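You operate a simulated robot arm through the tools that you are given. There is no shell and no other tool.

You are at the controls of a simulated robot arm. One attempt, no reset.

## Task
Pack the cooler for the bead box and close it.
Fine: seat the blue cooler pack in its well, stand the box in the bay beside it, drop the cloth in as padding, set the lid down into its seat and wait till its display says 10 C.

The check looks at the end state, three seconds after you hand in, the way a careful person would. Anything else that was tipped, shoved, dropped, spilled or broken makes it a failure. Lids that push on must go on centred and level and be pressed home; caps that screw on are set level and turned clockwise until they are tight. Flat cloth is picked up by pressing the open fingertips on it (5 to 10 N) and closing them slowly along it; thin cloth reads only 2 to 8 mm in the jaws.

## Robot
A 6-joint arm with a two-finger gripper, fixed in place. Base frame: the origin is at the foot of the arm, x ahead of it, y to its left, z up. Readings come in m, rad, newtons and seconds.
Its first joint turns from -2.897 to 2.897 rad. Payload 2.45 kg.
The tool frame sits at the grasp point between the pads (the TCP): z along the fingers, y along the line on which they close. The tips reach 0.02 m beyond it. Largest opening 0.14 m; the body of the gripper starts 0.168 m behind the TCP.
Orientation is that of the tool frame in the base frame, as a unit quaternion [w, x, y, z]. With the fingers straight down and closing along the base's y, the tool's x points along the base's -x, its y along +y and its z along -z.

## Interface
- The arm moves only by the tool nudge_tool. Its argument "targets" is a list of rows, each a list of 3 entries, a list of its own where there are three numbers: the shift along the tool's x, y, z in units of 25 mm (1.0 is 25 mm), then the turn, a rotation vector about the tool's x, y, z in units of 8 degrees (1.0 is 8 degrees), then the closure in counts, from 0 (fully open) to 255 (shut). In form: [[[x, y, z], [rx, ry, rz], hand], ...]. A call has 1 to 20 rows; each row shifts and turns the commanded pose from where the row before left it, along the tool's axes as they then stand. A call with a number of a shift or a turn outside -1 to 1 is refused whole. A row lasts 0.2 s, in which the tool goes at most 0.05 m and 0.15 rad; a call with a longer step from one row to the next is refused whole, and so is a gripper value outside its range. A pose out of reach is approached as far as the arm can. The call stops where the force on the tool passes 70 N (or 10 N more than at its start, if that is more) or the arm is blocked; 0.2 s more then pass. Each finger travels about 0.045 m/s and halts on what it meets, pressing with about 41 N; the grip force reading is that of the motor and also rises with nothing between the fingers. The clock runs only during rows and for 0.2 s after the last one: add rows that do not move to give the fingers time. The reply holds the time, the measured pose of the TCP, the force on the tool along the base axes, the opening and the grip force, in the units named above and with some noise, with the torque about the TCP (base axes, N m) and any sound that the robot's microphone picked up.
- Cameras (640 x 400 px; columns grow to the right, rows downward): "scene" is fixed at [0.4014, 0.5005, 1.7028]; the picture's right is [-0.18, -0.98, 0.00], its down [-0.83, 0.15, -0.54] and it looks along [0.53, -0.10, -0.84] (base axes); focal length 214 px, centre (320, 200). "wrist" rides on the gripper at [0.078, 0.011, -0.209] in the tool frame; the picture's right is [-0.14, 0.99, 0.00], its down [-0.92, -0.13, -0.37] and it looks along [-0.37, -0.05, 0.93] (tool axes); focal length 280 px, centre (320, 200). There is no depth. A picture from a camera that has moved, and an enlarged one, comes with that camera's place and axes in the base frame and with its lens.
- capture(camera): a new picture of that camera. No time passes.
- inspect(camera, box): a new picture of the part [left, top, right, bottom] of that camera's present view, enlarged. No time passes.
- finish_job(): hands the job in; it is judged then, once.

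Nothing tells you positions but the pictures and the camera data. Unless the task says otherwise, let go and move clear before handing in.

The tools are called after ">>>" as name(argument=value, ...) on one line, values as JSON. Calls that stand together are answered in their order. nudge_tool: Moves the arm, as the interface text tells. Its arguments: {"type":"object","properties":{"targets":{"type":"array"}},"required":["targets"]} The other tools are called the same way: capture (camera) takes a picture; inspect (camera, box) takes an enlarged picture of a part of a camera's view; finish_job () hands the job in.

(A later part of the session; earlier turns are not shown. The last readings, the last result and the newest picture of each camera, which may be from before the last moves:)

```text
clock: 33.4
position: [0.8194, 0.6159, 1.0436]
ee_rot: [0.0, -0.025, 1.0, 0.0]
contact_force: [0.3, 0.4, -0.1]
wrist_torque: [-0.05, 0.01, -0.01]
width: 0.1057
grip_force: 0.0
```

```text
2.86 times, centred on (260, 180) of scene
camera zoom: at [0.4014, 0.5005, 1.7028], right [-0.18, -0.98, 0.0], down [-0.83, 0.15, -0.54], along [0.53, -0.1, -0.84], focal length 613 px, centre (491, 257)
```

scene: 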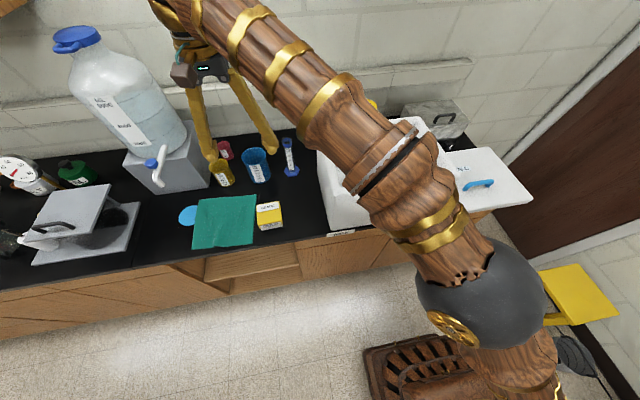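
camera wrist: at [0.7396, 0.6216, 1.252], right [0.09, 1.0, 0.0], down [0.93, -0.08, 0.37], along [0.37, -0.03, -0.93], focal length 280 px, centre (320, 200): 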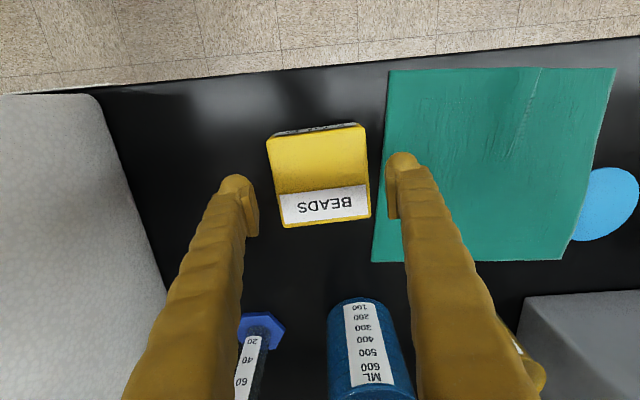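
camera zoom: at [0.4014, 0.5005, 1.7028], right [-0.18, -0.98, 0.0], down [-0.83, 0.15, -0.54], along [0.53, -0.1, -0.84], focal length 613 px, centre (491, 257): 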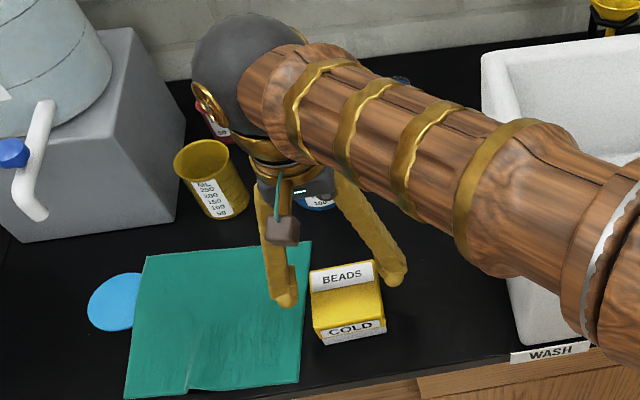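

Fingers straddle the box evenly with the cloth edge cleared. Descending to grip low, near 5 mm above the bench.

>>> nudge_tool(targets=[[[0, 0, 0.6], [0, 0, 0], 62], [[0, 0, 0.6], [0, 0, 0], 62], [[0, 0, 0.6], [0, 0, 0], 62], [[0, 0, 0.5], [0, 0, 0], 62], [[0, 0, 0.3], [0, 0, 0], 62], [[0, 0, 0], [0, 0, 0], 62]])

>>> capture(camera="wrist")

>>> inspect(camera="scene", box=[210, 170, 310, 250])

```text
clock: 34.8
position: [0.8205, 0.6167, 0.977]
ee_rot: [0.0, -0.025, 1.0, 0.0]
contact_force: [-0.4, -0.2, 0.8]
wrist_torque: [0.0, -0.01, 0.0]
width: 0.1059
grip_force: 0.1
```

```text
taken
camera wrist: at [0.7409, 0.622, 1.1851], right [0.09, 1.0, 0.0], down [0.93, -0.08, 0.37], along [0.37, -0.03, -0.93], focal length 280 px, centre (320, 200)
```

wrist: 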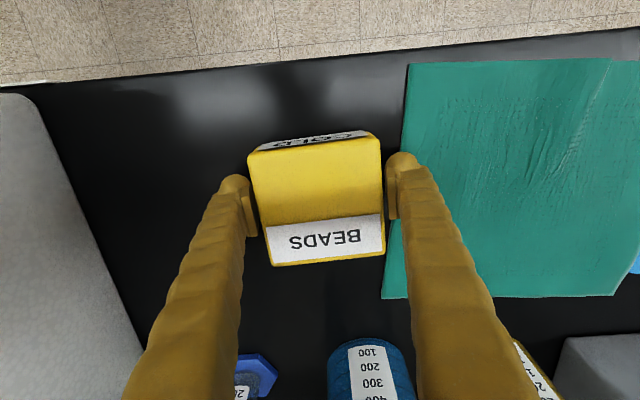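

```text
5.00 times, centred on (260, 210) of scene
camera zoom: at [0.4014, 0.5005, 1.7028], right [-0.18, -0.98, 0.0], down [-0.83, 0.15, -0.54], along [0.53, -0.1, -0.84], focal length 1072 px, centre (620, 150)
```

zoom: 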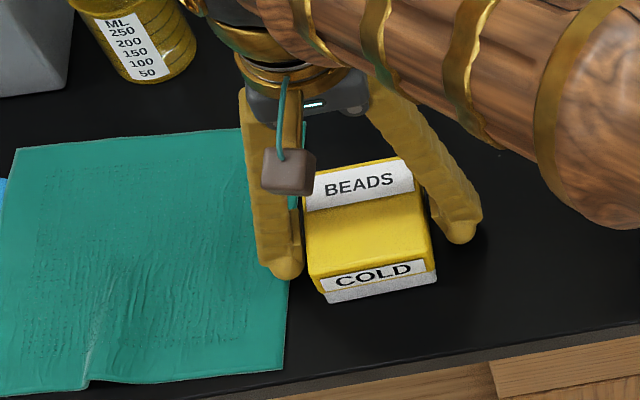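

Positioned with no contact. Closing on the box.

>>> nudge_tool(targets=[[[0, 0, 0], [0, 0, 0], 85], [[0, 0, 0], [0, 0, 0], 100], [[0, 0, 0], [0, 0, 0], 120], [[0, 0, 0], [0, 0, 0], 140], [[0, 0, 0], [0, 0, 0], 140]])

>>> inspect(camera="scene", box=[210, 170, 310, 250])

```text
clock: 36.0
position: [0.8207, 0.6155, 0.9771]
ee_rot: [0.001, -0.025, 1.0, 0.0]
contact_force: [-0.5, -0.1, 0.6]
wrist_torque: [0.0, 0.0, -0.05]
width: 0.0959
grip_force: 40.9
```

```text
5.00 times, centred on (260, 210) of scene
camera zoom: at [0.4014, 0.5005, 1.7028], right [-0.18, -0.98, 0.0], down [-0.83, 0.15, -0.54], along [0.53, -0.1, -0.84], focal length 1072 px, centre (620, 150)
```

zoom: 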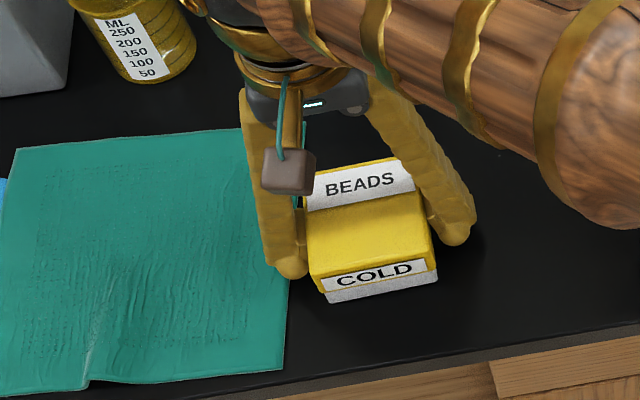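

The jaws stopped at 96 mm, wider than the 86 mm I measured across the top, so I'll look closely before lifting.

>>> inspect(camera="wrist", box=[210, 110, 430, 290])

>>> inspect(camera="scene", box=[255, 195, 310, 235])

```text
2.22 times, centred on (320, 200) of wrist
camera zoom: at [0.7409, 0.622, 1.1853], right [0.09, 1.0, 0.0], down [0.93, -0.08, 0.37], along [0.37, -0.03, -0.93], focal length 623 px, centre (320, 200)
```

zoom: 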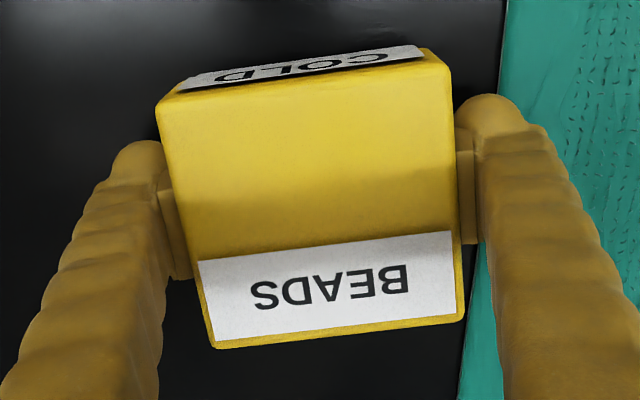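

```text
10.00 times, centred on (282, 215) of scene
camera zoom: at [0.4014, 0.5005, 1.7028], right [-0.18, -0.98, 0.0], down [-0.83, 0.15, -0.54], along [0.53, -0.1, -0.84], focal length 2145 px, centre (695, 50)
```

zoom: 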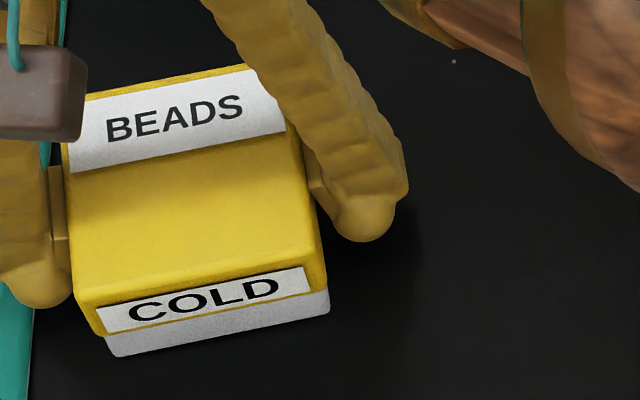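

Grip appears firm on both sides even if the box is a bit wider low down. I'll lift just 1.5 cm and verify that the whole box comes up, base included.

>>> nudge_tool(targets=[[[0, 0, 0], [0, 0, 0], 160], [[0, 0, -0.1], [0, 0, 0], 160], [[0, 0, -0.2], [0, 0, 0], 160], [[0, 0, -0.3], [0, 0, 0], 160], [[0, 0, 0], [0, 0, 0], 160]])

>>> inspect(camera="scene", box=[255, 195, 310, 235])

>>> inspect(camera="wrist", box=[210, 110, 430, 290])

```text
clock: 37.2
position: [0.8202, 0.6164, 0.992]
ee_rot: [0.0, -0.026, 1.0, 0.0]
contact_force: [0.1, 0.1, -2.1]
wrist_torque: [0.0, 0.02, -0.01]
width: 0.0963
grip_force: 41.1
```

```text
10.00 times, centred on (282, 215) of scene
camera zoom: at [0.4014, 0.5005, 1.7028], right [-0.18, -0.98, 0.0], down [-0.83, 0.15, -0.54], along [0.53, -0.1, -0.84], focal length 2145 px, centre (695, 50)
```

zoom: 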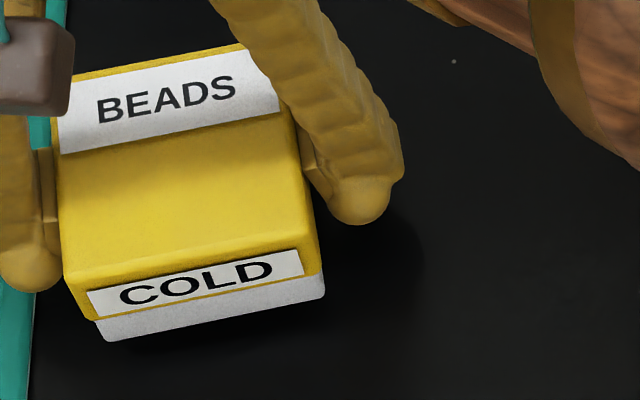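

```text
2.22 times, centred on (320, 200) of wrist
camera zoom: at [0.7404, 0.622, 1.1999], right [0.09, 1.0, 0.0], down [0.93, -0.08, 0.37], along [0.37, -0.03, -0.93], focal length 623 px, centre (320, 200)
```

zoom: 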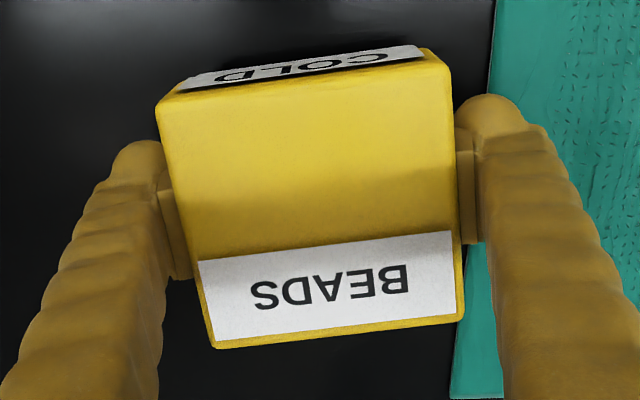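

The whole box, base included, is off the bench and level. Lifting to clear the rim and carrying it over the bay beside the pack (target about x 0.88, y 0.27).

>>> nudge_tool(targets=[[[0, 0, -0.6], [0, 0, 0], 160], [[0, 0, -0.8], [0, 0, 0], 160], [[0, 0, -0.8], [0, 0, 0], 160], [[0, 0, -0.8], [0, 0, 0], 160], [[0, 0, -0.8], [0, 0, 0], 160], [[0, 0, -0.8], [0, 0, 0], 160], [[0, 0, -0.8], [0, 0, 0], 160], [[0, 0, -0.8], [0, 0, 0], 160], [[0, 0, -0.8], [0, 0, 0], 160], [[0, 0, -0.8], [0, 0, 0], 160], [[0, 0, -0.8], [0, 0, 0], 160], [[0, 0, -0.8], [0, 0, 0], 160], [[0, 0, -0.8], [0, 0, 0], 160], [[0, 0, -0.8], [0, 0, 0], 160], [[0, 0, -0.3], [0, 0, 0], 160], [[0, 0, 0], [0, 0, 0.365], 160]])

>>> nudge_tool(targets=[[[-0.17, -0.9, 0], [0, 0, 0], 160], [[-0.17, -0.9, 0], [0, 0, 0], 160], [[-0.17, -0.9, 0], [0, 0, 0], 160], [[-0.17, -0.9, 0], [0, 0, 0], 160], [[-0.17, -0.9, 0], [0, 0, 0], 160], [[-0.17, -0.9, 0], [0, 0, 0], 160], [[-0.17, -0.9, 0], [0, 0, 0], 160], [[-0.17, -0.9, 0], [0, 0, 0], 160], [[-0.17, -0.9, 0], [0, 0, 0], 160], [[-0.17, -0.9, 0], [0, 0, 0], 160], [[-0.17, -0.9, 0], [0, 0, 0], 160], [[-0.17, -0.9, 0], [0, 0, 0], 160], [[-0.17, -0.9, 0], [0, 0, 0], 160], [[-0.17, -0.9, 0], [0, 0, 0], 160], [[0, -0.9, 0], [0, 0, 0], 160], [[0, -0.3, 0], [0, 0, 0], 160], [[0, 0, 0], [0, 0, 0], 160]])

>>> capture(camera="wrist")

>>> capture(camera="scene")

```text
clock: 40.6
position: [0.8205, 0.6169, 1.2733]
ee_rot: [0.0, 0.0, 1.0, 0.0]
contact_force: [0.6, 0.1, -2.4]
wrist_torque: [0.0, 0.03, 0.01]
width: 0.0963
grip_force: 40.7
```

```text
clock: 44.2
position: [0.8793, 0.2704, 1.2747]
ee_rot: [0.0, 0.0, 1.0, 0.0]
contact_force: [1.1, -0.3, -1.8]
wrist_torque: [-0.01, 0.01, -0.01]
width: 0.096
grip_force: 41.2
```

```text
taken
camera wrist: at [0.799, 0.2813, 1.483], right [0.14, 0.99, 0.0], down [0.92, -0.13, 0.37], along [0.37, -0.05, -0.93], focal length 280 px, centre (320, 200)
```

wrist: 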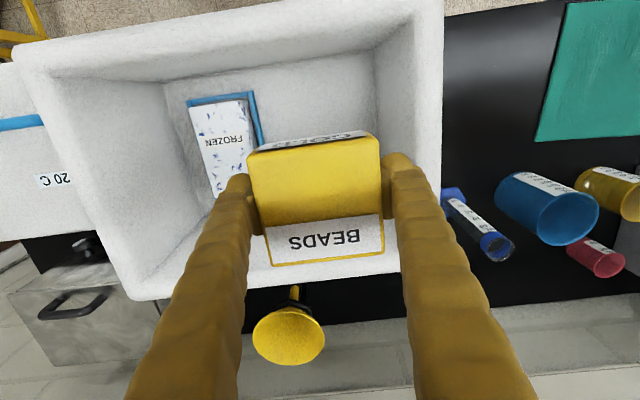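

```text
taken
```

scene: 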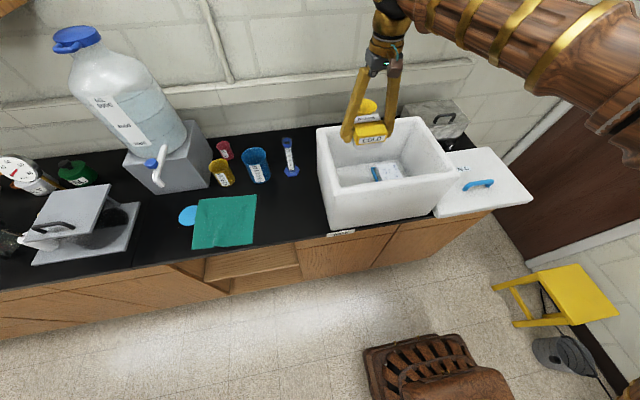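

The bay below is clear. Lowering the box in, first to about 1 cm above the floor.

>>> nudge_tool(targets=[[[0, 0, 0.5], [0, 0, 0], 160], [[0, 0, 0.8], [0, 0, 0], 160], [[0, 0, 0.8], [0, 0, 0], 160], [[0, 0, 0.8], [0, 0, 0], 160], [[0, 0, 0.8], [0, 0, 0], 160], [[0, 0, 0.8], [0, 0, 0], 160], [[0, 0, 0.8], [0, 0, 0], 160], [[0, 0, 0.8], [0, 0, 0], 160], [[0, 0, 0.8], [0, 0, 0], 160], [[0, 0, 0.8], [0, 0, 0], 160], [[0, 0, 0.8], [0, 0, 0], 160], [[0, 0, 0.5], [0, 0, 0], 160], [[0, 0, 0.4], [0, 0, 0], 160], [[0, 0, 0.1], [0, 0, 0], 160], [[0, 0, 0], [0, 0, 0], 160]])

>>> capture(camera="wrist")

>>> inspect(camera="scene", box=[310, 100, 450, 210])

```text
clock: 47.4
position: [0.8784, 0.2703, 1.0372]
ee_rot: [-0.001, 0.0, 1.0, -0.001]
contact_force: [-0.2, 0.7, -2.4]
wrist_torque: [0.0, -0.02, 0.02]
width: 0.0961
grip_force: 41.1
```

```text
taken
camera wrist: at [0.7997, 0.2807, 1.2454], right [0.14, 0.99, 0.0], down [0.92, -0.13, 0.37], along [0.37, -0.05, -0.93], focal length 280 px, centre (320, 200)
```

wrist: 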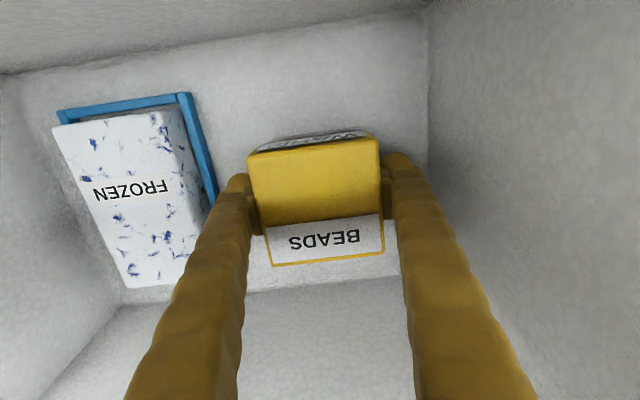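

```text
3.64 times, centred on (380, 155) of scene
camera zoom: at [0.4014, 0.5005, 1.7028], right [-0.18, -0.98, 0.0], down [-0.83, 0.15, -0.54], along [0.53, -0.1, -0.84], focal length 780 px, centre (102, 364)
```

zoom: 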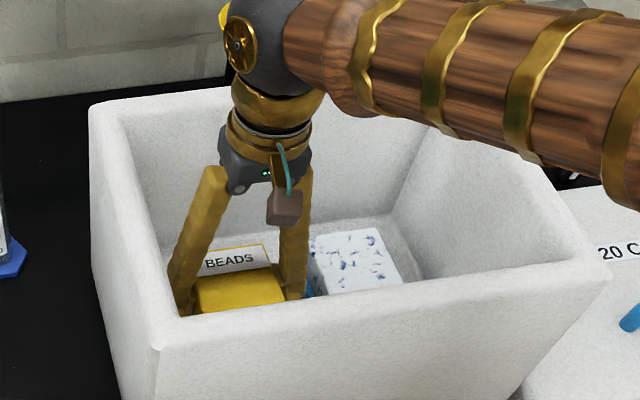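

There's clearance on both sides. Easing down to contact.

>>> nudge_tool(targets=[[[0, 0, 0.15], [0, 0, 0], 160], [[0, 0, 0.15], [0, 0, 0], 160], [[0, 0, 0.1], [0, 0, 0], 160], [[0, 0, 0.06], [0, 0, 0], 160], [[0, 0, 0], [0, 0, 0], 160]])

```text
clock: 48.6
position: [0.8792, 0.2715, 1.0243]
ee_rot: [0.0, 0.0, 1.0, 0.0]
contact_force: [0.0, 0.9, -1.5]
wrist_torque: [-0.02, 0.01, 0.0]
width: 0.0963
grip_force: 41.4
```

>>> nudge_tool(targets=[[[0, 0, 0.06], [0, 0, 0], 160], [[0, 0, 0.04], [0, 0, 0], 160], [[0, 0, 0], [0, 0, 0], 160]])

```text
clock: 49.4
position: [0.8797, 0.2704, 1.0214]
ee_rot: [0.0, 0.0, 1.0, 0.0]
contact_force: [0.4, 0.4, -2.3]
wrist_torque: [0.0, 0.02, -0.01]
width: 0.096
grip_force: 40.3
```

No contact yet at z 1.021, the level predicted from the pack; continuing in 1 mm steps.

>>> nudge_tool(targets=[[[0, 0, 0.04], [0, 0, 0], 160], [[0, 0, 0.04], [0, 0, 0], 160], [[0, 0, 0], [0, 0, 0], 160]])

```text
clock: 50.2
position: [0.8802, 0.2711, 1.0226]
ee_rot: [0.001, 0.0, 1.0, -0.001]
contact_force: [2.6, 6.5, 19.4]
wrist_torque: [-0.24, 0.44, -0.05]
width: 0.0963
grip_force: 40.8
```

Contact now at the same floor level as the pack (which confirms the pack is on its floor). Releasing.

>>> nudge_tool(targets=[[[0, 0, -0.04], [0, 0, 0], 120], [[0, 0, 0], [0, 0, 0], 70], [[0, 0, 0], [0, 0, 0], 47], [[0, 0, 0], [0, 0, 0], 47]])

>>> nudge_tool(targets=[[[0, 0, -0.4], [0, 0, 0], 47], [[0, 0, -0.9], [0, 0, 0], 47], [[0, 0, -0.9], [0, 0, 0], 47], [[0, 0, -0.9], [0, 0, 0], 47], [[0, 0, -0.9], [0, 0, 0], 47], [[0, 0, -0.9], [0, 0, 0], 47], [[0, 0, -0.9], [0, 0, 0], 47], [[0, 0, -0.9], [0, 0, 0], 47], [[0, 0, -0.9], [0, 0, 0], 47], [[0, 0, -0.9], [0, 0, 0], 47], [[0, 0, -0.9], [0, 0, 0], 47], [[0, 0, -0.9], [0, 0, 0], 47], [[0, 0, -0.9], [0, 0, 0], 47], [[0, 0, -0.5], [0, 0, 0], 0], [[0, 0, 0], [0, 0, 0], 0]])

>>> capture(camera="wrist")

>>> inspect(camera="scene", box=[310, 100, 450, 210])

```text
clock: 51.2
position: [0.8791, 0.2706, 1.0226]
ee_rot: [0.0, -0.001, 1.0, 0.0]
contact_force: [-0.4, 0.5, -0.1]
wrist_torque: [-0.02, 0.04, -0.01]
width: 0.1144
grip_force: 0.0
```

```text
clock: 54.4
position: [0.8787, 0.271, 1.3142]
ee_rot: [0.0, 0.0, 1.0, 0.0]
contact_force: [-0.2, 0.8, 0.7]
wrist_torque: [0.02, -0.01, 0.02]
width: 0.1401
grip_force: 0.0
```

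```text
taken
camera wrist: at [0.7992, 0.2805, 1.5233], right [0.14, 0.99, 0.0], down [0.92, -0.13, 0.37], along [0.37, -0.05, -0.93], focal length 280 px, centre (320, 200)
```

wrist: 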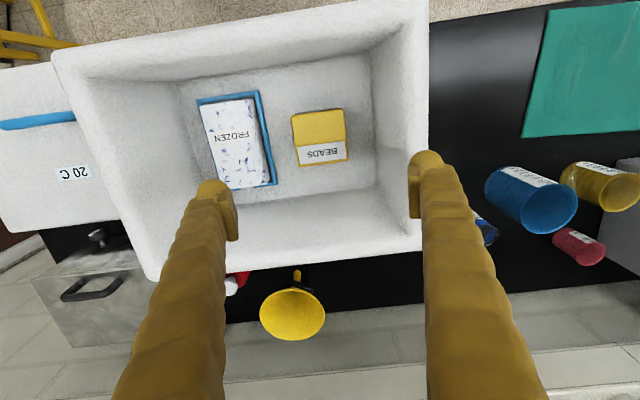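

```text
3.64 times, centred on (380, 155) of scene
camera zoom: at [0.4014, 0.5005, 1.7028], right [-0.18, -0.98, 0.0], down [-0.83, 0.15, -0.54], along [0.53, -0.1, -0.84], focal length 780 px, centre (102, 364)
```

zoom: 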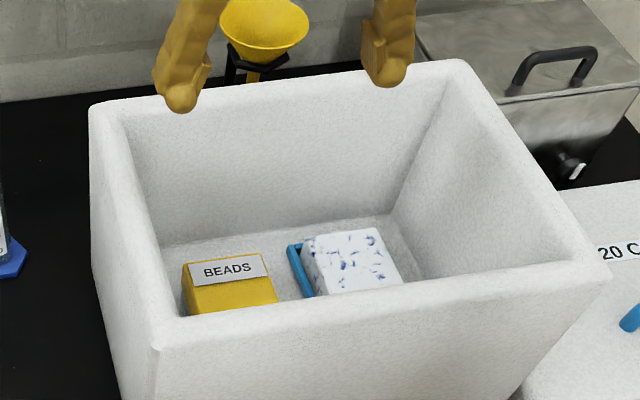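

Box and pack are both standing properly. Now the cloth: I'll approach its near corner area around (0.775, 0.735) with the fingers partly open, stopping above for a look.

>>> nudge_tool(targets=[[[0.2, 0.928, 0], [0, 0, 0], 130], [[0.2, 0.928, 0], [0, 0, 0], 130], [[0.2, 0.928, 0], [0, 0, 0], 130], [[0.2, 0.928, 0], [0, 0, 0], 130], [[0.2, 0.928, 0], [0, 0, 0], 130], [[0.2, 0.928, 0], [0, 0, 0], 130], [[0.2, 0.928, 0], [0, 0, 0], 130], [[0.2, 0.928, 0], [0, 0, 0], 130], [[0.2, 0.928, 0], [0, 0, 0], 130], [[0.2, 0.928, 0], [0, 0, 0], 130], [[0.2, 0.928, 0], [0, 0, 0], 130], [[0.2, 0.928, 0.5], [0, 0, 0], 130], [[0.2, 0.928, 0.9], [0, 0, 0], 130], [[0.2, 0.928, 0.9], [0, 0, 0], 130], [[0.2, 0.928, 0.9], [0, 0, 0], 130], [[0.2, 0.928, 0.9], [0, 0, 0], 130], [[0.2, 0.928, 0.9], [0, 0, 0], 130], [[0.2, 0.928, 0.9], [0, 0, 0], 130], [[0.2, 0.928, 0.9], [0, 0, 0], 130], [[0.2, 0.928, 0.9], [0, 0, 0], 130]])

>>> capture(camera="wrist")

>>> capture(camera="scene")

```text
clock: 58.6
position: [0.7787, 0.7355, 1.1226]
ee_rot: [0.002, 0.0, 1.0, -0.001]
contact_force: [0.4, 0.9, 0.0]
wrist_torque: [0.03, 0.04, 0.05]
width: 0.0686
grip_force: 0.1
```

```text
taken
camera wrist: at [0.699, 0.7458, 1.3307], right [0.14, 0.99, 0.0], down [0.92, -0.13, 0.37], along [0.37, -0.05, -0.93], focal length 280 px, centre (320, 200)
```

wrist: 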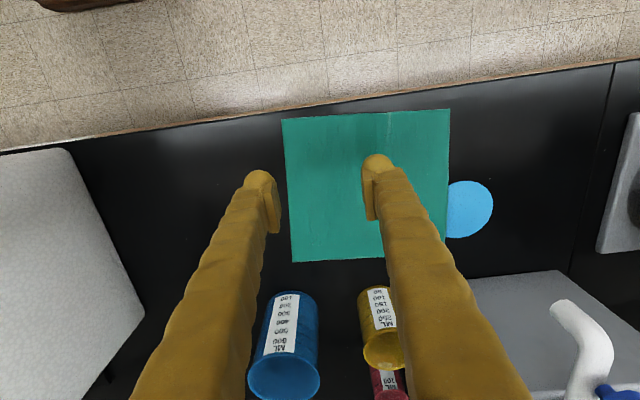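

```text
taken
```

scene: 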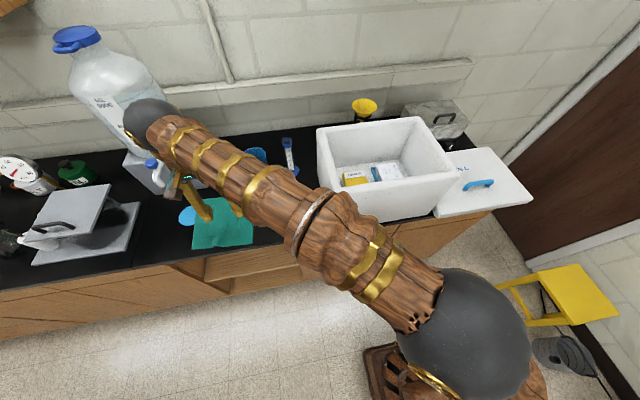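

The cloth is clearly in reach. I'll shift a little further onto it, toward (0.80, 0.77), and descend to just above it.

>>> nudge_tool(targets=[[[-0.28, 0.46, 0.2], [0, 0, 0], 130], [[-0.28, 0.46, 0.6], [0, 0, 0], 130], [[-0.28, 0.46, 0.8], [0, 0, 0], 130], [[0, 0, 0.8], [0, 0, 0], 130], [[0, 0, 0.8], [0, 0, 0], 130], [[0, 0, 0.8], [0, 0, 0], 130], [[0, 0, 0.8], [0, 0, 0], 130], [[0, 0, 0], [0, 0, 0], 130]])

>>> capture(camera="wrist")

>>> capture(camera="scene")

```text
clock: 60.4
position: [0.8001, 0.7687, 1.0019]
ee_rot: [0.0, 0.0, 1.0, 0.0]
contact_force: [0.5, -0.7, -0.2]
wrist_torque: [0.03, -0.02, 0.0]
width: 0.0685
grip_force: 0.0
```

```text
taken
camera wrist: at [0.7202, 0.7793, 1.2107], right [0.14, 0.99, 0.0], down [0.92, -0.13, 0.37], along [0.37, -0.05, -0.93], focal length 280 px, centre (320, 200)
```

wrist: 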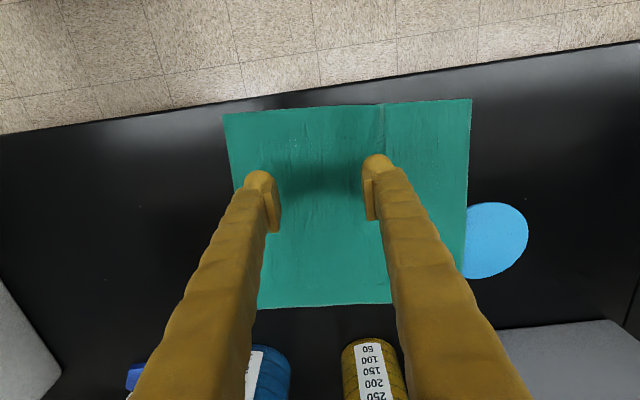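

```text
taken
```

scene: 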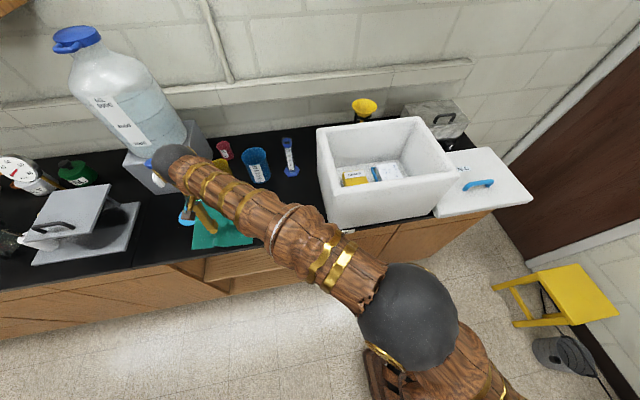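

Both tips are over the cloth, well inside its edges. Lowering gently until I feel 5–10 N.

>>> nudge_tool(targets=[[[0, 0, 0.4], [0, 0, 0], 130], [[0, 0, 0.4], [0, 0, 0], 130], [[0, 0, 0.16], [0, 0, 0], 130], [[0, 0, 0.08], [0, 0, 0], 130], [[0, 0, 0], [0, 0, 0], 130]])

```text
clock: 61.6
position: [0.8007, 0.7691, 0.9763]
ee_rot: [0.0, -0.001, 1.0, 0.0]
contact_force: [0.5, -0.4, 0.4]
wrist_torque: [-0.01, 0.0, 0.0]
width: 0.0687
grip_force: 0.1
```

>>> nudge_tool(targets=[[[0, 0, 0.06], [0, 0, 0], 130], [[0, 0, 0.04], [0, 0, 0], 130], [[0, 0, 0], [0, 0, 0], 130]])

```text
clock: 62.4
position: [0.801, 0.7699, 0.9722]
ee_rot: [0.0, 0.0, 1.0, 0.0]
contact_force: [0.3, -0.1, 2.2]
wrist_torque: [-0.03, 0.0, -0.02]
width: 0.0688
grip_force: 0.1
```

>>> nudge_tool(targets=[[[0, 0, 0.03], [0, 0, 0], 130], [[0, 0, 0], [0, 0, 0], 130]])

```text
clock: 63.0
position: [0.8, 0.7693, 0.9731]
ee_rot: [0.001, 0.001, 1.0, 0.001]
contact_force: [-2.1, -0.1, 5.2]
wrist_torque: [0.03, 0.04, 0.01]
width: 0.0687
grip_force: 0.4
```

About 5 N; one half-millimetre more and then a slow close along the cloth.

>>> nudge_tool(targets=[[[0, 0, 0.02], [0, 0, 0], 130], [[0, 0, 0], [0, 0, 0], 138], [[0, 0, 0], [0, 0, 0], 146], [[0, 0, 0], [0, 0, 0], 154], [[0, 0, 0], [0, 0, 0], 162], [[0, 0, 0], [0, 0, 0], 170]])

>>> inspect(camera="wrist", box=[200, 80, 500, 320])

```text
clock: 64.4
position: [0.8008, 0.7707, 0.9705]
ee_rot: [0.001, -0.001, 1.0, -0.001]
contact_force: [0.8, 0.7, 17.8]
wrist_torque: [-0.02, -0.02, 0.0]
width: 0.0472
grip_force: 3.0
```

```text
1.67 times, centred on (350, 200) of wrist
camera zoom: at [0.7209, 0.7797, 1.1809], right [0.14, 0.99, 0.0], down [0.92, -0.13, 0.37], along [0.37, -0.05, -0.93], focal length 467 px, centre (270, 200)
```

zoom: 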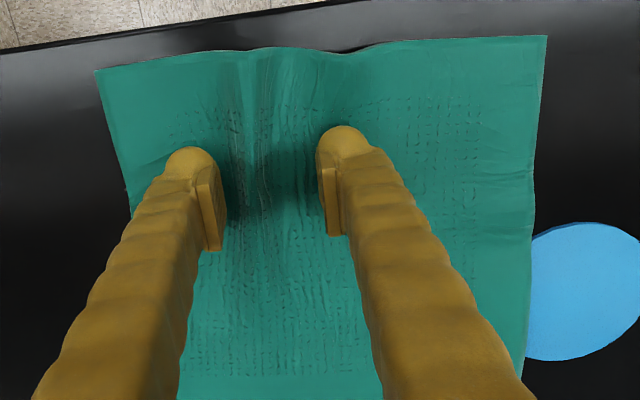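

The cloth is gathering between the fingers, but force has risen to 18 N. Backing off half a millimetre and continuing to close.

>>> nudge_tool(targets=[[[0, 0, -0.03], [0, 0, 0], 170], [[0, 0, 0], [0, 0, 0], 178], [[0, 0, 0], [0, 0, 0], 186], [[0, 0, 0], [0, 0, 0], 194]])

```text
clock: 65.4
position: [0.8002, 0.7697, 0.973]
ee_rot: [0.001, 0.0, 1.0, 0.0]
contact_force: [-0.2, 1.7, 19.8]
wrist_torque: [-0.01, -0.02, 0.02]
width: 0.0343
grip_force: 0.8
```

>>> nudge_tool(targets=[[[0, 0, -0.04], [0, 0, 0], 198], [[0, 0, -0.01], [0, 0, 0], 206], [[0, 0, 0], [0, 0, 0], 214], [[0, 0, 0], [0, 0, 0], 222]])

>>> inspect(camera="wrist", box=[200, 80, 500, 320])

```text
clock: 66.4
position: [0.7996, 0.7692, 0.9725]
ee_rot: [0.0, 0.0, 1.0, 0.0]
contact_force: [-0.4, 0.4, 13.1]
wrist_torque: [-0.03, 0.03, -0.01]
width: 0.0158
grip_force: 0.1
```

```text
1.67 times, centred on (350, 200) of wrist
camera zoom: at [0.7208, 0.7797, 1.1815], right [0.14, 0.99, 0.0], down [0.92, -0.13, 0.37], along [0.37, -0.05, -0.93], focal length 467 px, centre (270, 200)
```

zoom: 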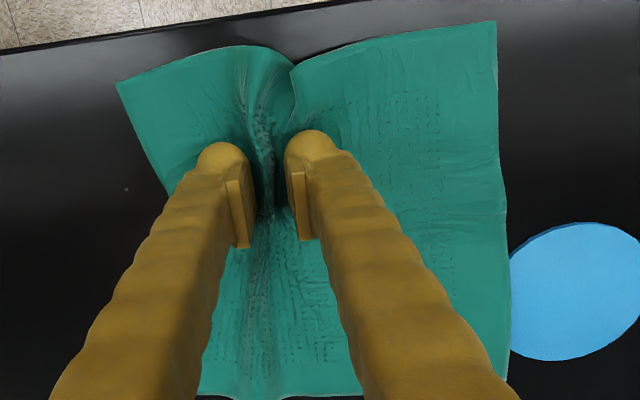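

A fold of cloth is gathered between the tips. Closing the rest of the way.

>>> nudge_tool(targets=[[[0, 0, 0], [0, 0, 0], 230], [[0, 0, 0], [0, 0, 0], 238], [[0, 0, 0], [0, 0, 0], 246], [[0, 0, 0], [0, 0, 0], 255], [[0, 0, 0], [0, 0, 0], 255], [[0, 0, 0], [0, 0, 0], 255]])

>>> nudge_tool(targets=[[[0, 0, -0.2], [0, 0, 0], 255], [[0, 0, -0.4], [0, 0, 0], 255], [[0, 0, -0.6], [0, 0, 0], 255], [[0, 0, -0.6], [0, 0, 0], 255], [[0, 0, 0], [0, 0, 0], 255]])

>>> capture(camera="wrist")

>>> inspect(camera="scene", box=[140, 130, 300, 260])

```text
clock: 67.8
position: [0.7994, 0.7703, 0.9736]
ee_rot: [0.0, 0.0, 1.0, 0.001]
contact_force: [1.2, -0.1, 8.8]
wrist_torque: [0.0, -0.04, 0.01]
width: 0.004
grip_force: 32.6
```

```text
clock: 69.0
position: [0.8009, 0.7687, 1.019]
ee_rot: [0.0, 0.0, 1.0, 0.0]
contact_force: [-7.4, -4.8, -2.6]
wrist_torque: [-0.26, 0.13, 0.12]
width: 0.0043
grip_force: 39.4
```

```text
taken
camera wrist: at [0.7204, 0.7797, 1.2276], right [0.14, 0.99, 0.0], down [0.92, -0.13, 0.37], along [0.37, -0.05, -0.93], focal length 280 px, centre (320, 200)
```

wrist: 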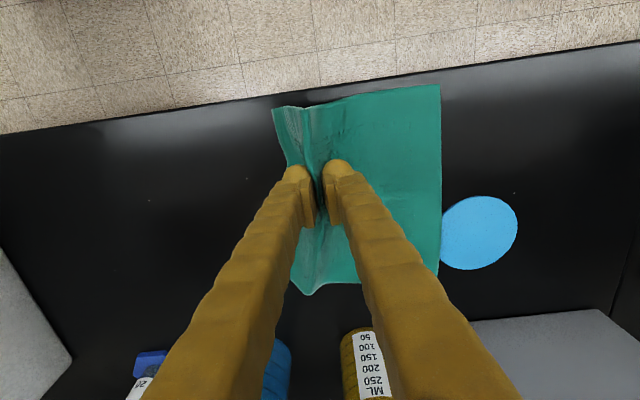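

```text
3.08 times, centred on (220, 195) of scene
camera zoom: at [0.4014, 0.5005, 1.7028], right [-0.18, -0.98, 0.0], down [-0.83, 0.15, -0.54], along [0.53, -0.1, -0.84], focal length 660 px, centre (628, 215)
```

zoom: 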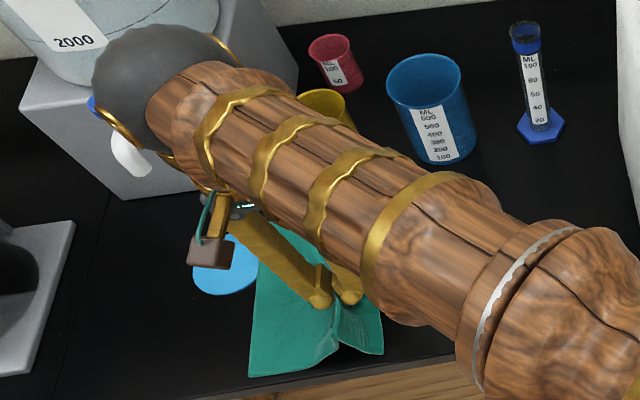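

The cloth is pinched (4 mm) and rising, though I see some sideways force. I'll pause a moment and read again before lifting on.

>>> nudge_tool(targets=[[[0, 0, 0], [0, 0, 0], 255], [[0, 0, 0], [0, 0, 0], 255]])

>>> nudge_tool(targets=[[[0, 0, -0.4], [0, 0, 0], 255], [[0, 0, -0.4], [0, 0, 0], 255], [[0, 0, -0.4], [0, 0, 0], 255], [[0, 0, 0], [0, 0, 0], 255]])

>>> capture(camera="wrist")

```text
clock: 69.6
position: [0.8008, 0.7704, 1.0192]
ee_rot: [0.0, 0.0, 1.0, 0.0]
contact_force: [1.2, -0.5, 2.3]
wrist_torque: [-0.09, 0.06, 0.0]
width: 0.0028
grip_force: 33.8
```

```text
clock: 70.6
position: [0.7998, 0.7708, 1.0489]
ee_rot: [0.0, -0.001, 1.0, 0.0]
contact_force: [0.8, 0.2, 1.3]
wrist_torque: [0.05, 0.0, -0.02]
width: 0.0018
grip_force: 23.6
```

```text
taken
camera wrist: at [0.7207, 0.7799, 1.2567], right [0.14, 0.99, 0.0], down [0.92, -0.13, 0.37], along [0.37, -0.05, -0.93], focal length 280 px, centre (320, 200)
```

wrist: 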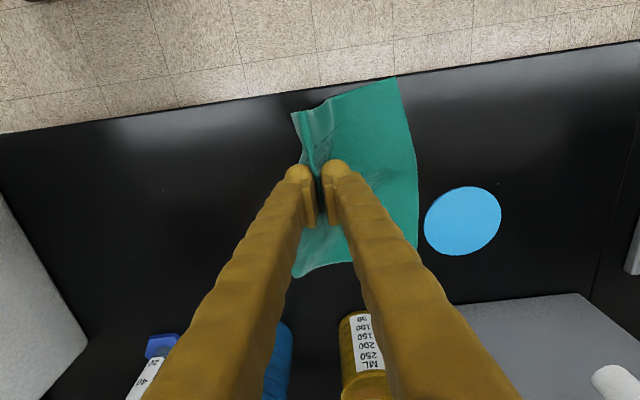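

The cloth is following and the blue disc did not move. Checking the pinch more closely.

>>> inspect(camera="wrist", box=[250, 70, 450, 290])

>>> nudge_tool(targets=[[[0, 0, 0], [0, 0, 0], 255], [[0, 0, 0], [0, 0, 0], 255]])

```text
1.82 times, centred on (350, 180) of wrist
camera zoom: at [0.7207, 0.7799, 1.2567], right [0.14, 0.99, 0.0], down [0.92, -0.13, 0.37], along [0.37, -0.05, -0.93], focal length 510 px, centre (266, 236)
```

zoom: 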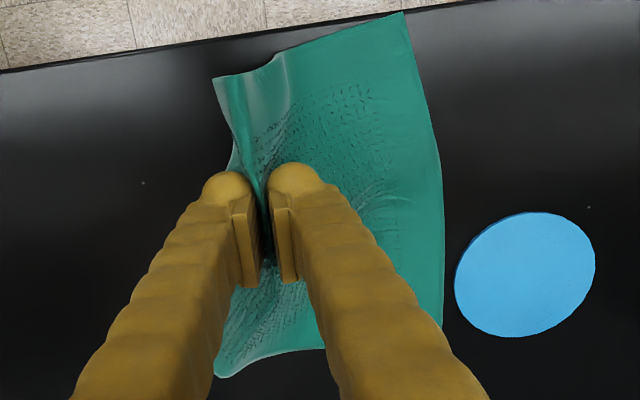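

```text
clock: 71.2
position: [0.8006, 0.7691, 1.048]
ee_rot: [0.0, 0.0, 1.0, 0.0]
contact_force: [-1.5, -2.3, 1.0]
wrist_torque: [-0.06, 0.01, 0.06]
width: 0.0015
grip_force: 24.4
```

The pinch is stable. Lifting slowly while drifting back toward the arm.

>>> nudge_tool(targets=[[[0, 0, -0.4], [0, 0, 0], 255], [[0, 0, -0.4], [0, 0, 0], 255], [[0, 0, -0.4], [0, 0, 0], 255], [[0, 0, -0.4], [0, 0, 0], 255], [[0, 0, -0.4], [0, 0, 0], 255], [[0, 0, -0.4], [0, 0, 0], 255], [[0, 0, 0], [0, 0, 0], 255]])

>>> capture(camera="wrist")

>>> inspect(camera="scene", box=[100, 80, 340, 260])

```text
clock: 72.8
position: [0.7996, 0.7705, 1.1097]
ee_rot: [0.0, 0.0, 1.0, 0.0]
contact_force: [-1.3, -0.5, 1.2]
wrist_torque: [0.05, 0.0, -0.04]
width: 0.0028
grip_force: 24.6
```

```text
taken
camera wrist: at [0.7191, 0.7801, 1.3172], right [0.14, 0.99, 0.0], down [0.92, -0.13, 0.37], along [0.37, -0.05, -0.93], focal length 280 px, centre (320, 200)
```

wrist: 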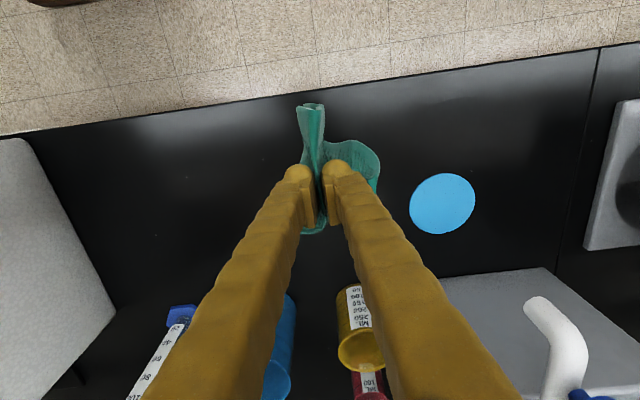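

```text
2.22 times, centred on (220, 170) of scene
camera zoom: at [0.4014, 0.5005, 1.7028], right [-0.18, -0.98, 0.0], down [-0.83, 0.15, -0.54], along [0.53, -0.1, -0.84], focal length 477 px, centre (542, 267)
```

zoom: 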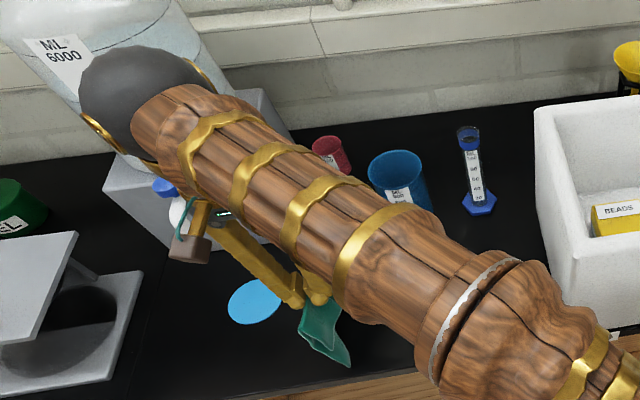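

The cloth hangs as one bundle, clear of everything. Rising higher so its tail will clear the cooler rim.

>>> nudge_tool(targets=[[[0.1, -0.2, -0.5], [0, 0, 0], 255], [[0.15, -0.3, -0.72], [0, 0, 0], 255], [[0.15, -0.3, -0.72], [0, 0, 0], 255], [[0.15, -0.3, -0.72], [0, 0, 0], 255], [[0.15, -0.3, -0.72], [0, 0, 0], 255], [[0.15, -0.3, -0.72], [0, 0, 0], 255], [[0.15, -0.3, -0.72], [0, 0, 0], 255], [[0.15, -0.3, -0.72], [0, 0, 0], 255], [[0.15, -0.3, -0.72], [0, 0, 0], 255], [[0.15, -0.3, -0.72], [0, 0, 0], 255], [[0.15, -0.3, -0.72], [0, 0, 0], 255], [[0.15, -0.3, -0.72], [0, 0, 0], 255], [[0.15, -0.3, -0.72], [0, 0, 0], 255], [[0.15, -0.3, -0.72], [0, 0, 0], 255], [[0.15, -0.3, -0.72], [0, 0, 0], 255], [[0.15, -0.3, -0.72], [0, 0, 0], 255], [[0.15, -0.3, -0.72], [0, 0, 0], 255], [[0.15, -0.3, -0.72], [0, 0, 0], 255], [[0.15, -0.3, -0.72], [0, 0, 0], 255], [[0.15, -0.3, -0.72], [0, 0, 0], 255]])

>>> capture(camera="wrist")

>>> capture(camera="scene")

```text
clock: 77.0
position: [0.7087, 0.6097, 1.4405]
ee_rot: [0.002, 0.0, 1.0, 0.001]
contact_force: [-0.3, 0.7, -1.3]
wrist_torque: [0.09, 0.11, 0.01]
width: 0.0026
grip_force: 31.8
out of reach, approached as far as the arm can: row 17, 18, 19, 20
```

```text
taken
camera wrist: at [0.6293, 0.6187, 1.6479], right [0.14, 0.99, 0.0], down [0.92, -0.13, 0.37], along [0.37, -0.05, -0.93], focal length 280 px, centre (320, 200)
```

wrist: 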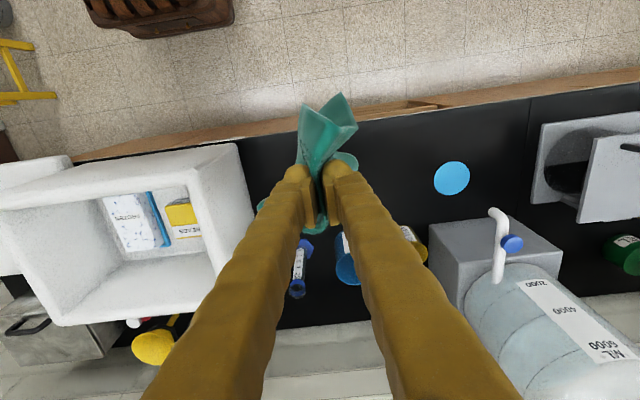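

```text
taken
```

scene: 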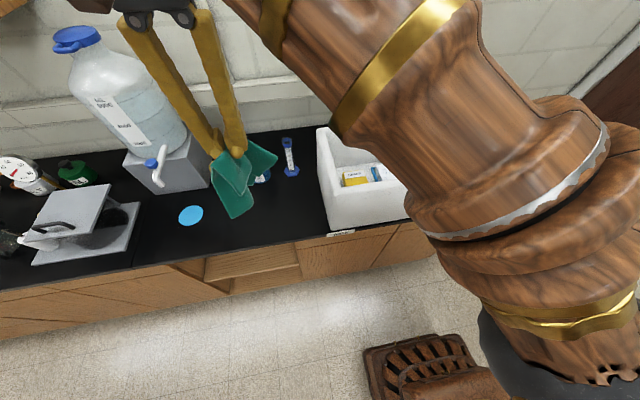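

The tail hangs about 0.24 m, so I need more height; the arm tops out at this radius. I'll pull in nearer the base where it can rise, then come over the cooler from the front.

>>> nudge_tool(targets=[[[0.3, -0.5, -0.1], [0, 0, 0], 255], [[0.3, -0.6, -0.15], [0, 0, 0], 255], [[0.3, -0.7, -0.15], [0, 0, 0], 255], [[0.3, -0.7, -0.15], [0, 0, 0], 255], [[0.3, -0.7, -0.15], [0, 0, 0], 255], [[0.3, -0.7, -0.15], [0, 0, 0], 255], [[0.3, -0.7, -0.15], [0, 0, 0], 255], [[0.3, -0.7, -0.15], [0, 0, 0], 255], [[0.3, -0.7, -0.15], [0, 0, 0], 255], [[0.2, -0.7, -0.15], [0, 0, 0], 255], [[0, 0, 0], [0, 0, 0], 255]])

>>> capture(camera="wrist")

>>> capture(camera="scene")

```text
clock: 79.4
position: [0.6378, 0.4419, 1.476]
ee_rot: [0.0, 0.0, 1.0, 0.0]
contact_force: [-0.6, 0.9, 0.7]
wrist_torque: [-0.09, -0.03, 0.04]
width: 0.0035
grip_force: 35.7
```

```text
taken
camera wrist: at [0.558, 0.4516, 1.6854], right [0.14, 0.99, 0.0], down [0.92, -0.13, 0.37], along [0.37, -0.05, -0.93], focal length 280 px, centre (320, 200)
```

wrist: 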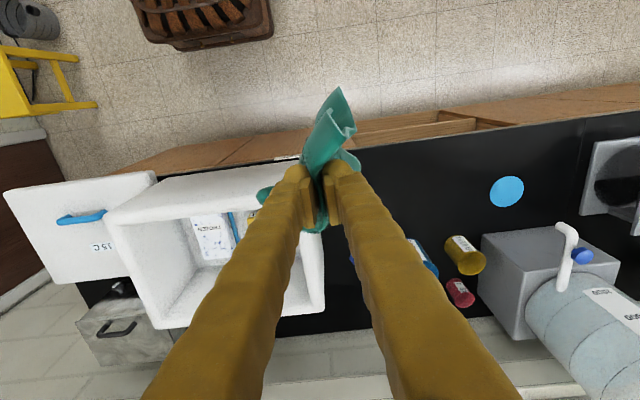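

```text
taken
```

scene: 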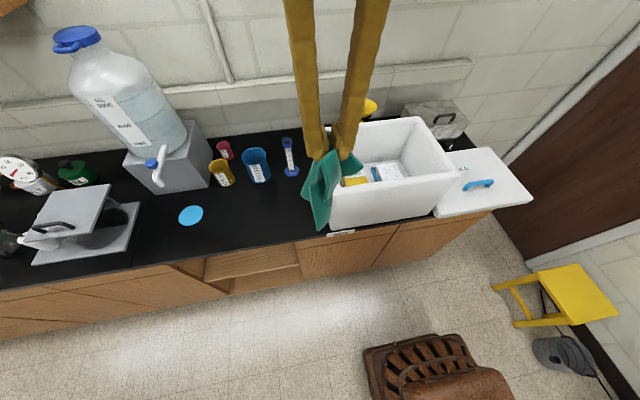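

The cloth hangs well; the lid display seems to be dropping already. Continuing sideways and up, then in over the cooler.

>>> nudge_tool(targets=[[[0, -0.5, -0.2], [0, 0, 0], 255], [[0, -0.8, -0.2], [0, 0, 0], 255], [[0, -0.8, -0.2], [0, 0, 0], 255], [[0, -0.8, -0.2], [0, 0, 0], 255], [[0, -0.8, -0.2], [0, 0, 0], 255], [[0, -0.8, -0.2], [0, 0, 0], 255], [[0, -0.8, -0.2], [0, 0, 0], 255], [[0, -0.8, -0.2], [0, 0, 0], 255], [[0, -0.8, -0.2], [0, 0, 0], 255], [[0, -0.8, -0.2], [0, 0, 0], 255], [[0, -0.8, -0.2], [0, 0, 0], 255], [[0, -0.8, -0.2], [0, 0, 0], 255], [[0, -0.4, -0.2], [0, 0, 0], 255], [[0, 0, 0], [0, 0, 0], 255], [[0, 0, 0], [0, 0, 0], 255]])

>>> capture(camera="wrist")

>>> capture(camera="scene")

```text
clock: 82.6
position: [0.6358, 0.1976, 1.5414]
ee_rot: [0.0, 0.0, 1.0, -0.001]
contact_force: [0.2, 0.5, 0.5]
wrist_torque: [-0.26, -0.01, 0.08]
width: 0.0046
grip_force: 38.6
```

```text
taken
camera wrist: at [0.557, 0.2082, 1.7497], right [0.14, 0.99, 0.0], down [0.92, -0.13, 0.37], along [0.37, -0.05, -0.93], focal length 280 px, centre (320, 200)
```

wrist: 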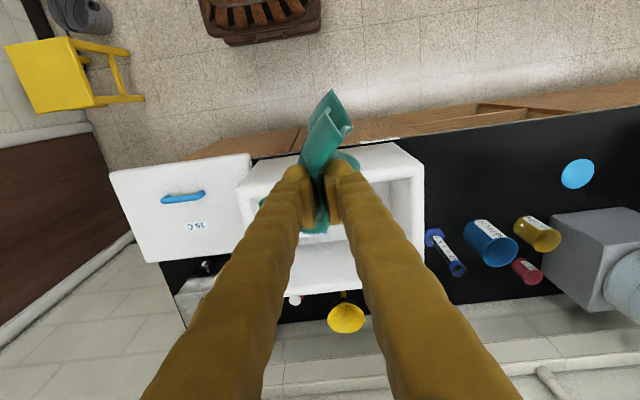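

```text
taken
```

scene: 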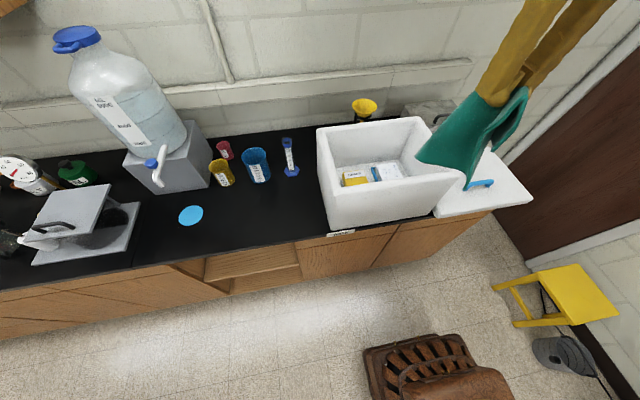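

Height is 1.54 now, enough for the tail to clear the rim. Moving forward over the cooler slowly.

>>> nudge_tool(targets=[[[-0.3, 0, 0], [0, 0, 0], 255], [[-0.5, 0, 0.1], [0, 0, 0], 255], [[-0.6, 0, 0.18], [0, 0, 0], 255], [[-0.6, 0, 0.18], [0, 0, 0], 255], [[-0.6, 0, 0.18], [0, 0, 0], 255], [[-0.6, 0, 0.18], [0, 0, 0], 255], [[-0.6, 0, 0.18], [0, 0, 0], 255], [[-0.6, 0, 0.18], [0, 0, 0], 255], [[-0.6, 0, 0.18], [0, 0, 0], 255], [[-0.6, 0, 0.18], [0, 0, 0], 255], [[-0.6, 0, 0.18], [0, 0, 0], 255], [[-0.6, 0, 0.18], [0, 0, 0], 255], [[-0.6, 0, 0.18], [0, 0, 0], 255], [[-0.6, 0, 0.18], [0, 0, 0], 255], [[-0.6, 0, 0.18], [0, 0, 0], 255], [[-0.5, 0, 0.18], [0, 0, 0], 255], [[-0.3, 0, 0], [0, 0, 0], 255], [[0, 0, 0], [0, 0, 0], 255], [[0, 0, 0], [0, 0, 0], 255]])

>>> capture(camera="wrist")

>>> capture(camera="scene")

```text
clock: 86.6
position: [0.8705, 0.1997, 1.4754]
ee_rot: [0.003, 0.0, 1.0, 0.0]
contact_force: [-0.7, 1.2, 2.9]
wrist_torque: [-0.18, -0.07, 0.02]
width: 0.0054
grip_force: 39.9
```

```text
taken
camera wrist: at [0.7901, 0.2085, 1.6829], right [0.14, 0.99, 0.0], down [0.92, -0.13, 0.37], along [0.37, -0.05, -0.93], focal length 280 px, centre (320, 200)
```

wrist: 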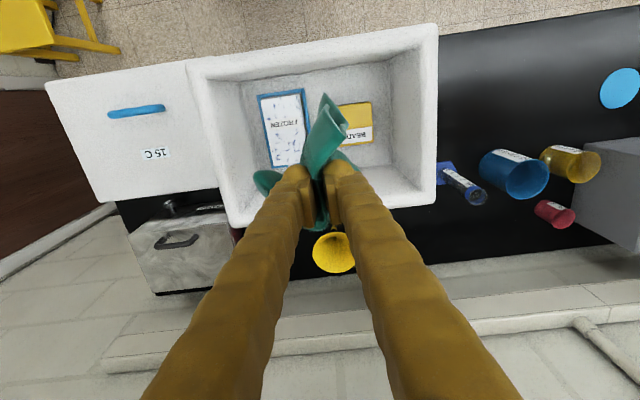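

```text
taken
```

scene: 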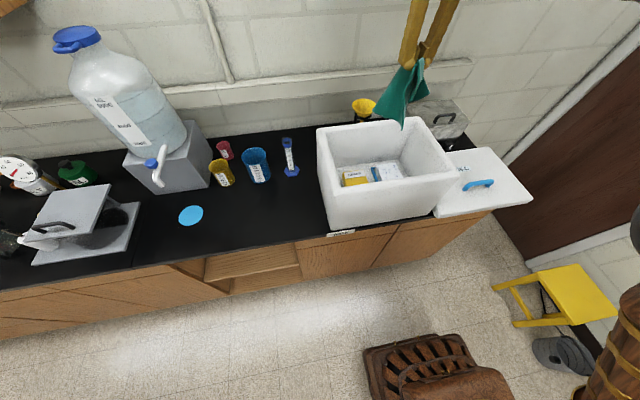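

The cloth hangs directly over the cooler's centre. Lowering it straight in.

>>> nudge_tool(targets=[[[0, 0, 0.4], [0, 0, 0], 255], [[0, 0, 0.8], [0, 0, 0], 255], [[0, 0, 0.8], [0, 0, 0], 255], [[0, 0, 0.8], [0, 0, 0], 255], [[0, 0, 0.8], [0, 0, 0], 255], [[0, 0, 0.8], [0, 0, 0], 255], [[0, 0, 0.8], [0, 0, 0], 255], [[0, 0, 0.8], [0, 0, 0], 255], [[0, 0, 0.8], [0, 0, 0], 255], [[0, 0, 0.8], [0, 0, 0], 255], [[0, 0, 0.8], [0, 0, 0], 255], [[0, 0, 0], [0, 0, 0], 255]])

>>> capture(camera="wrist")

>>> inspect(camera="scene", box=[310, 30, 510, 220])

```text
clock: 89.2
position: [0.8732, 0.1982, 1.2683]
ee_rot: [0.001, 0.0, 1.0, 0.001]
contact_force: [0.0, -0.7, 0.7]
wrist_torque: [-0.07, 0.01, -0.01]
width: 0.0055
grip_force: 40.2
```

```text
taken
camera wrist: at [0.7928, 0.2084, 1.4757], right [0.14, 0.99, 0.0], down [0.92, -0.13, 0.37], along [0.37, -0.05, -0.93], focal length 280 px, centre (320, 200)
```

wrist: 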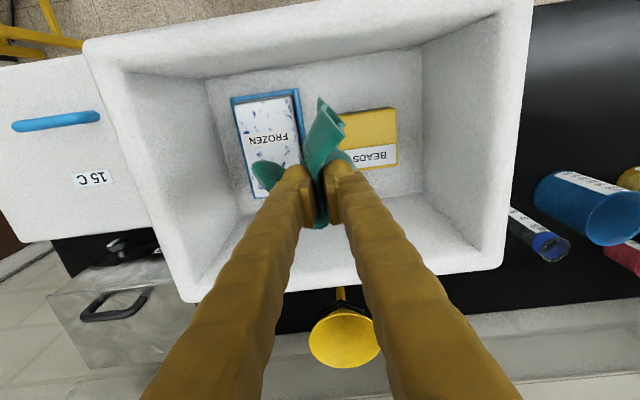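

```text
2.11 times, centred on (410, 125) of scene
camera zoom: at [0.4014, 0.5005, 1.7028], right [-0.18, -0.98, 0.0], down [-0.83, 0.15, -0.54], along [0.53, -0.1, -0.84], focal length 452 px, centre (130, 358)
```

zoom: 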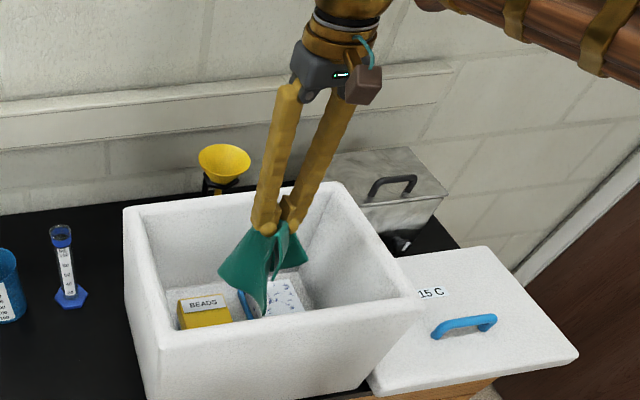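

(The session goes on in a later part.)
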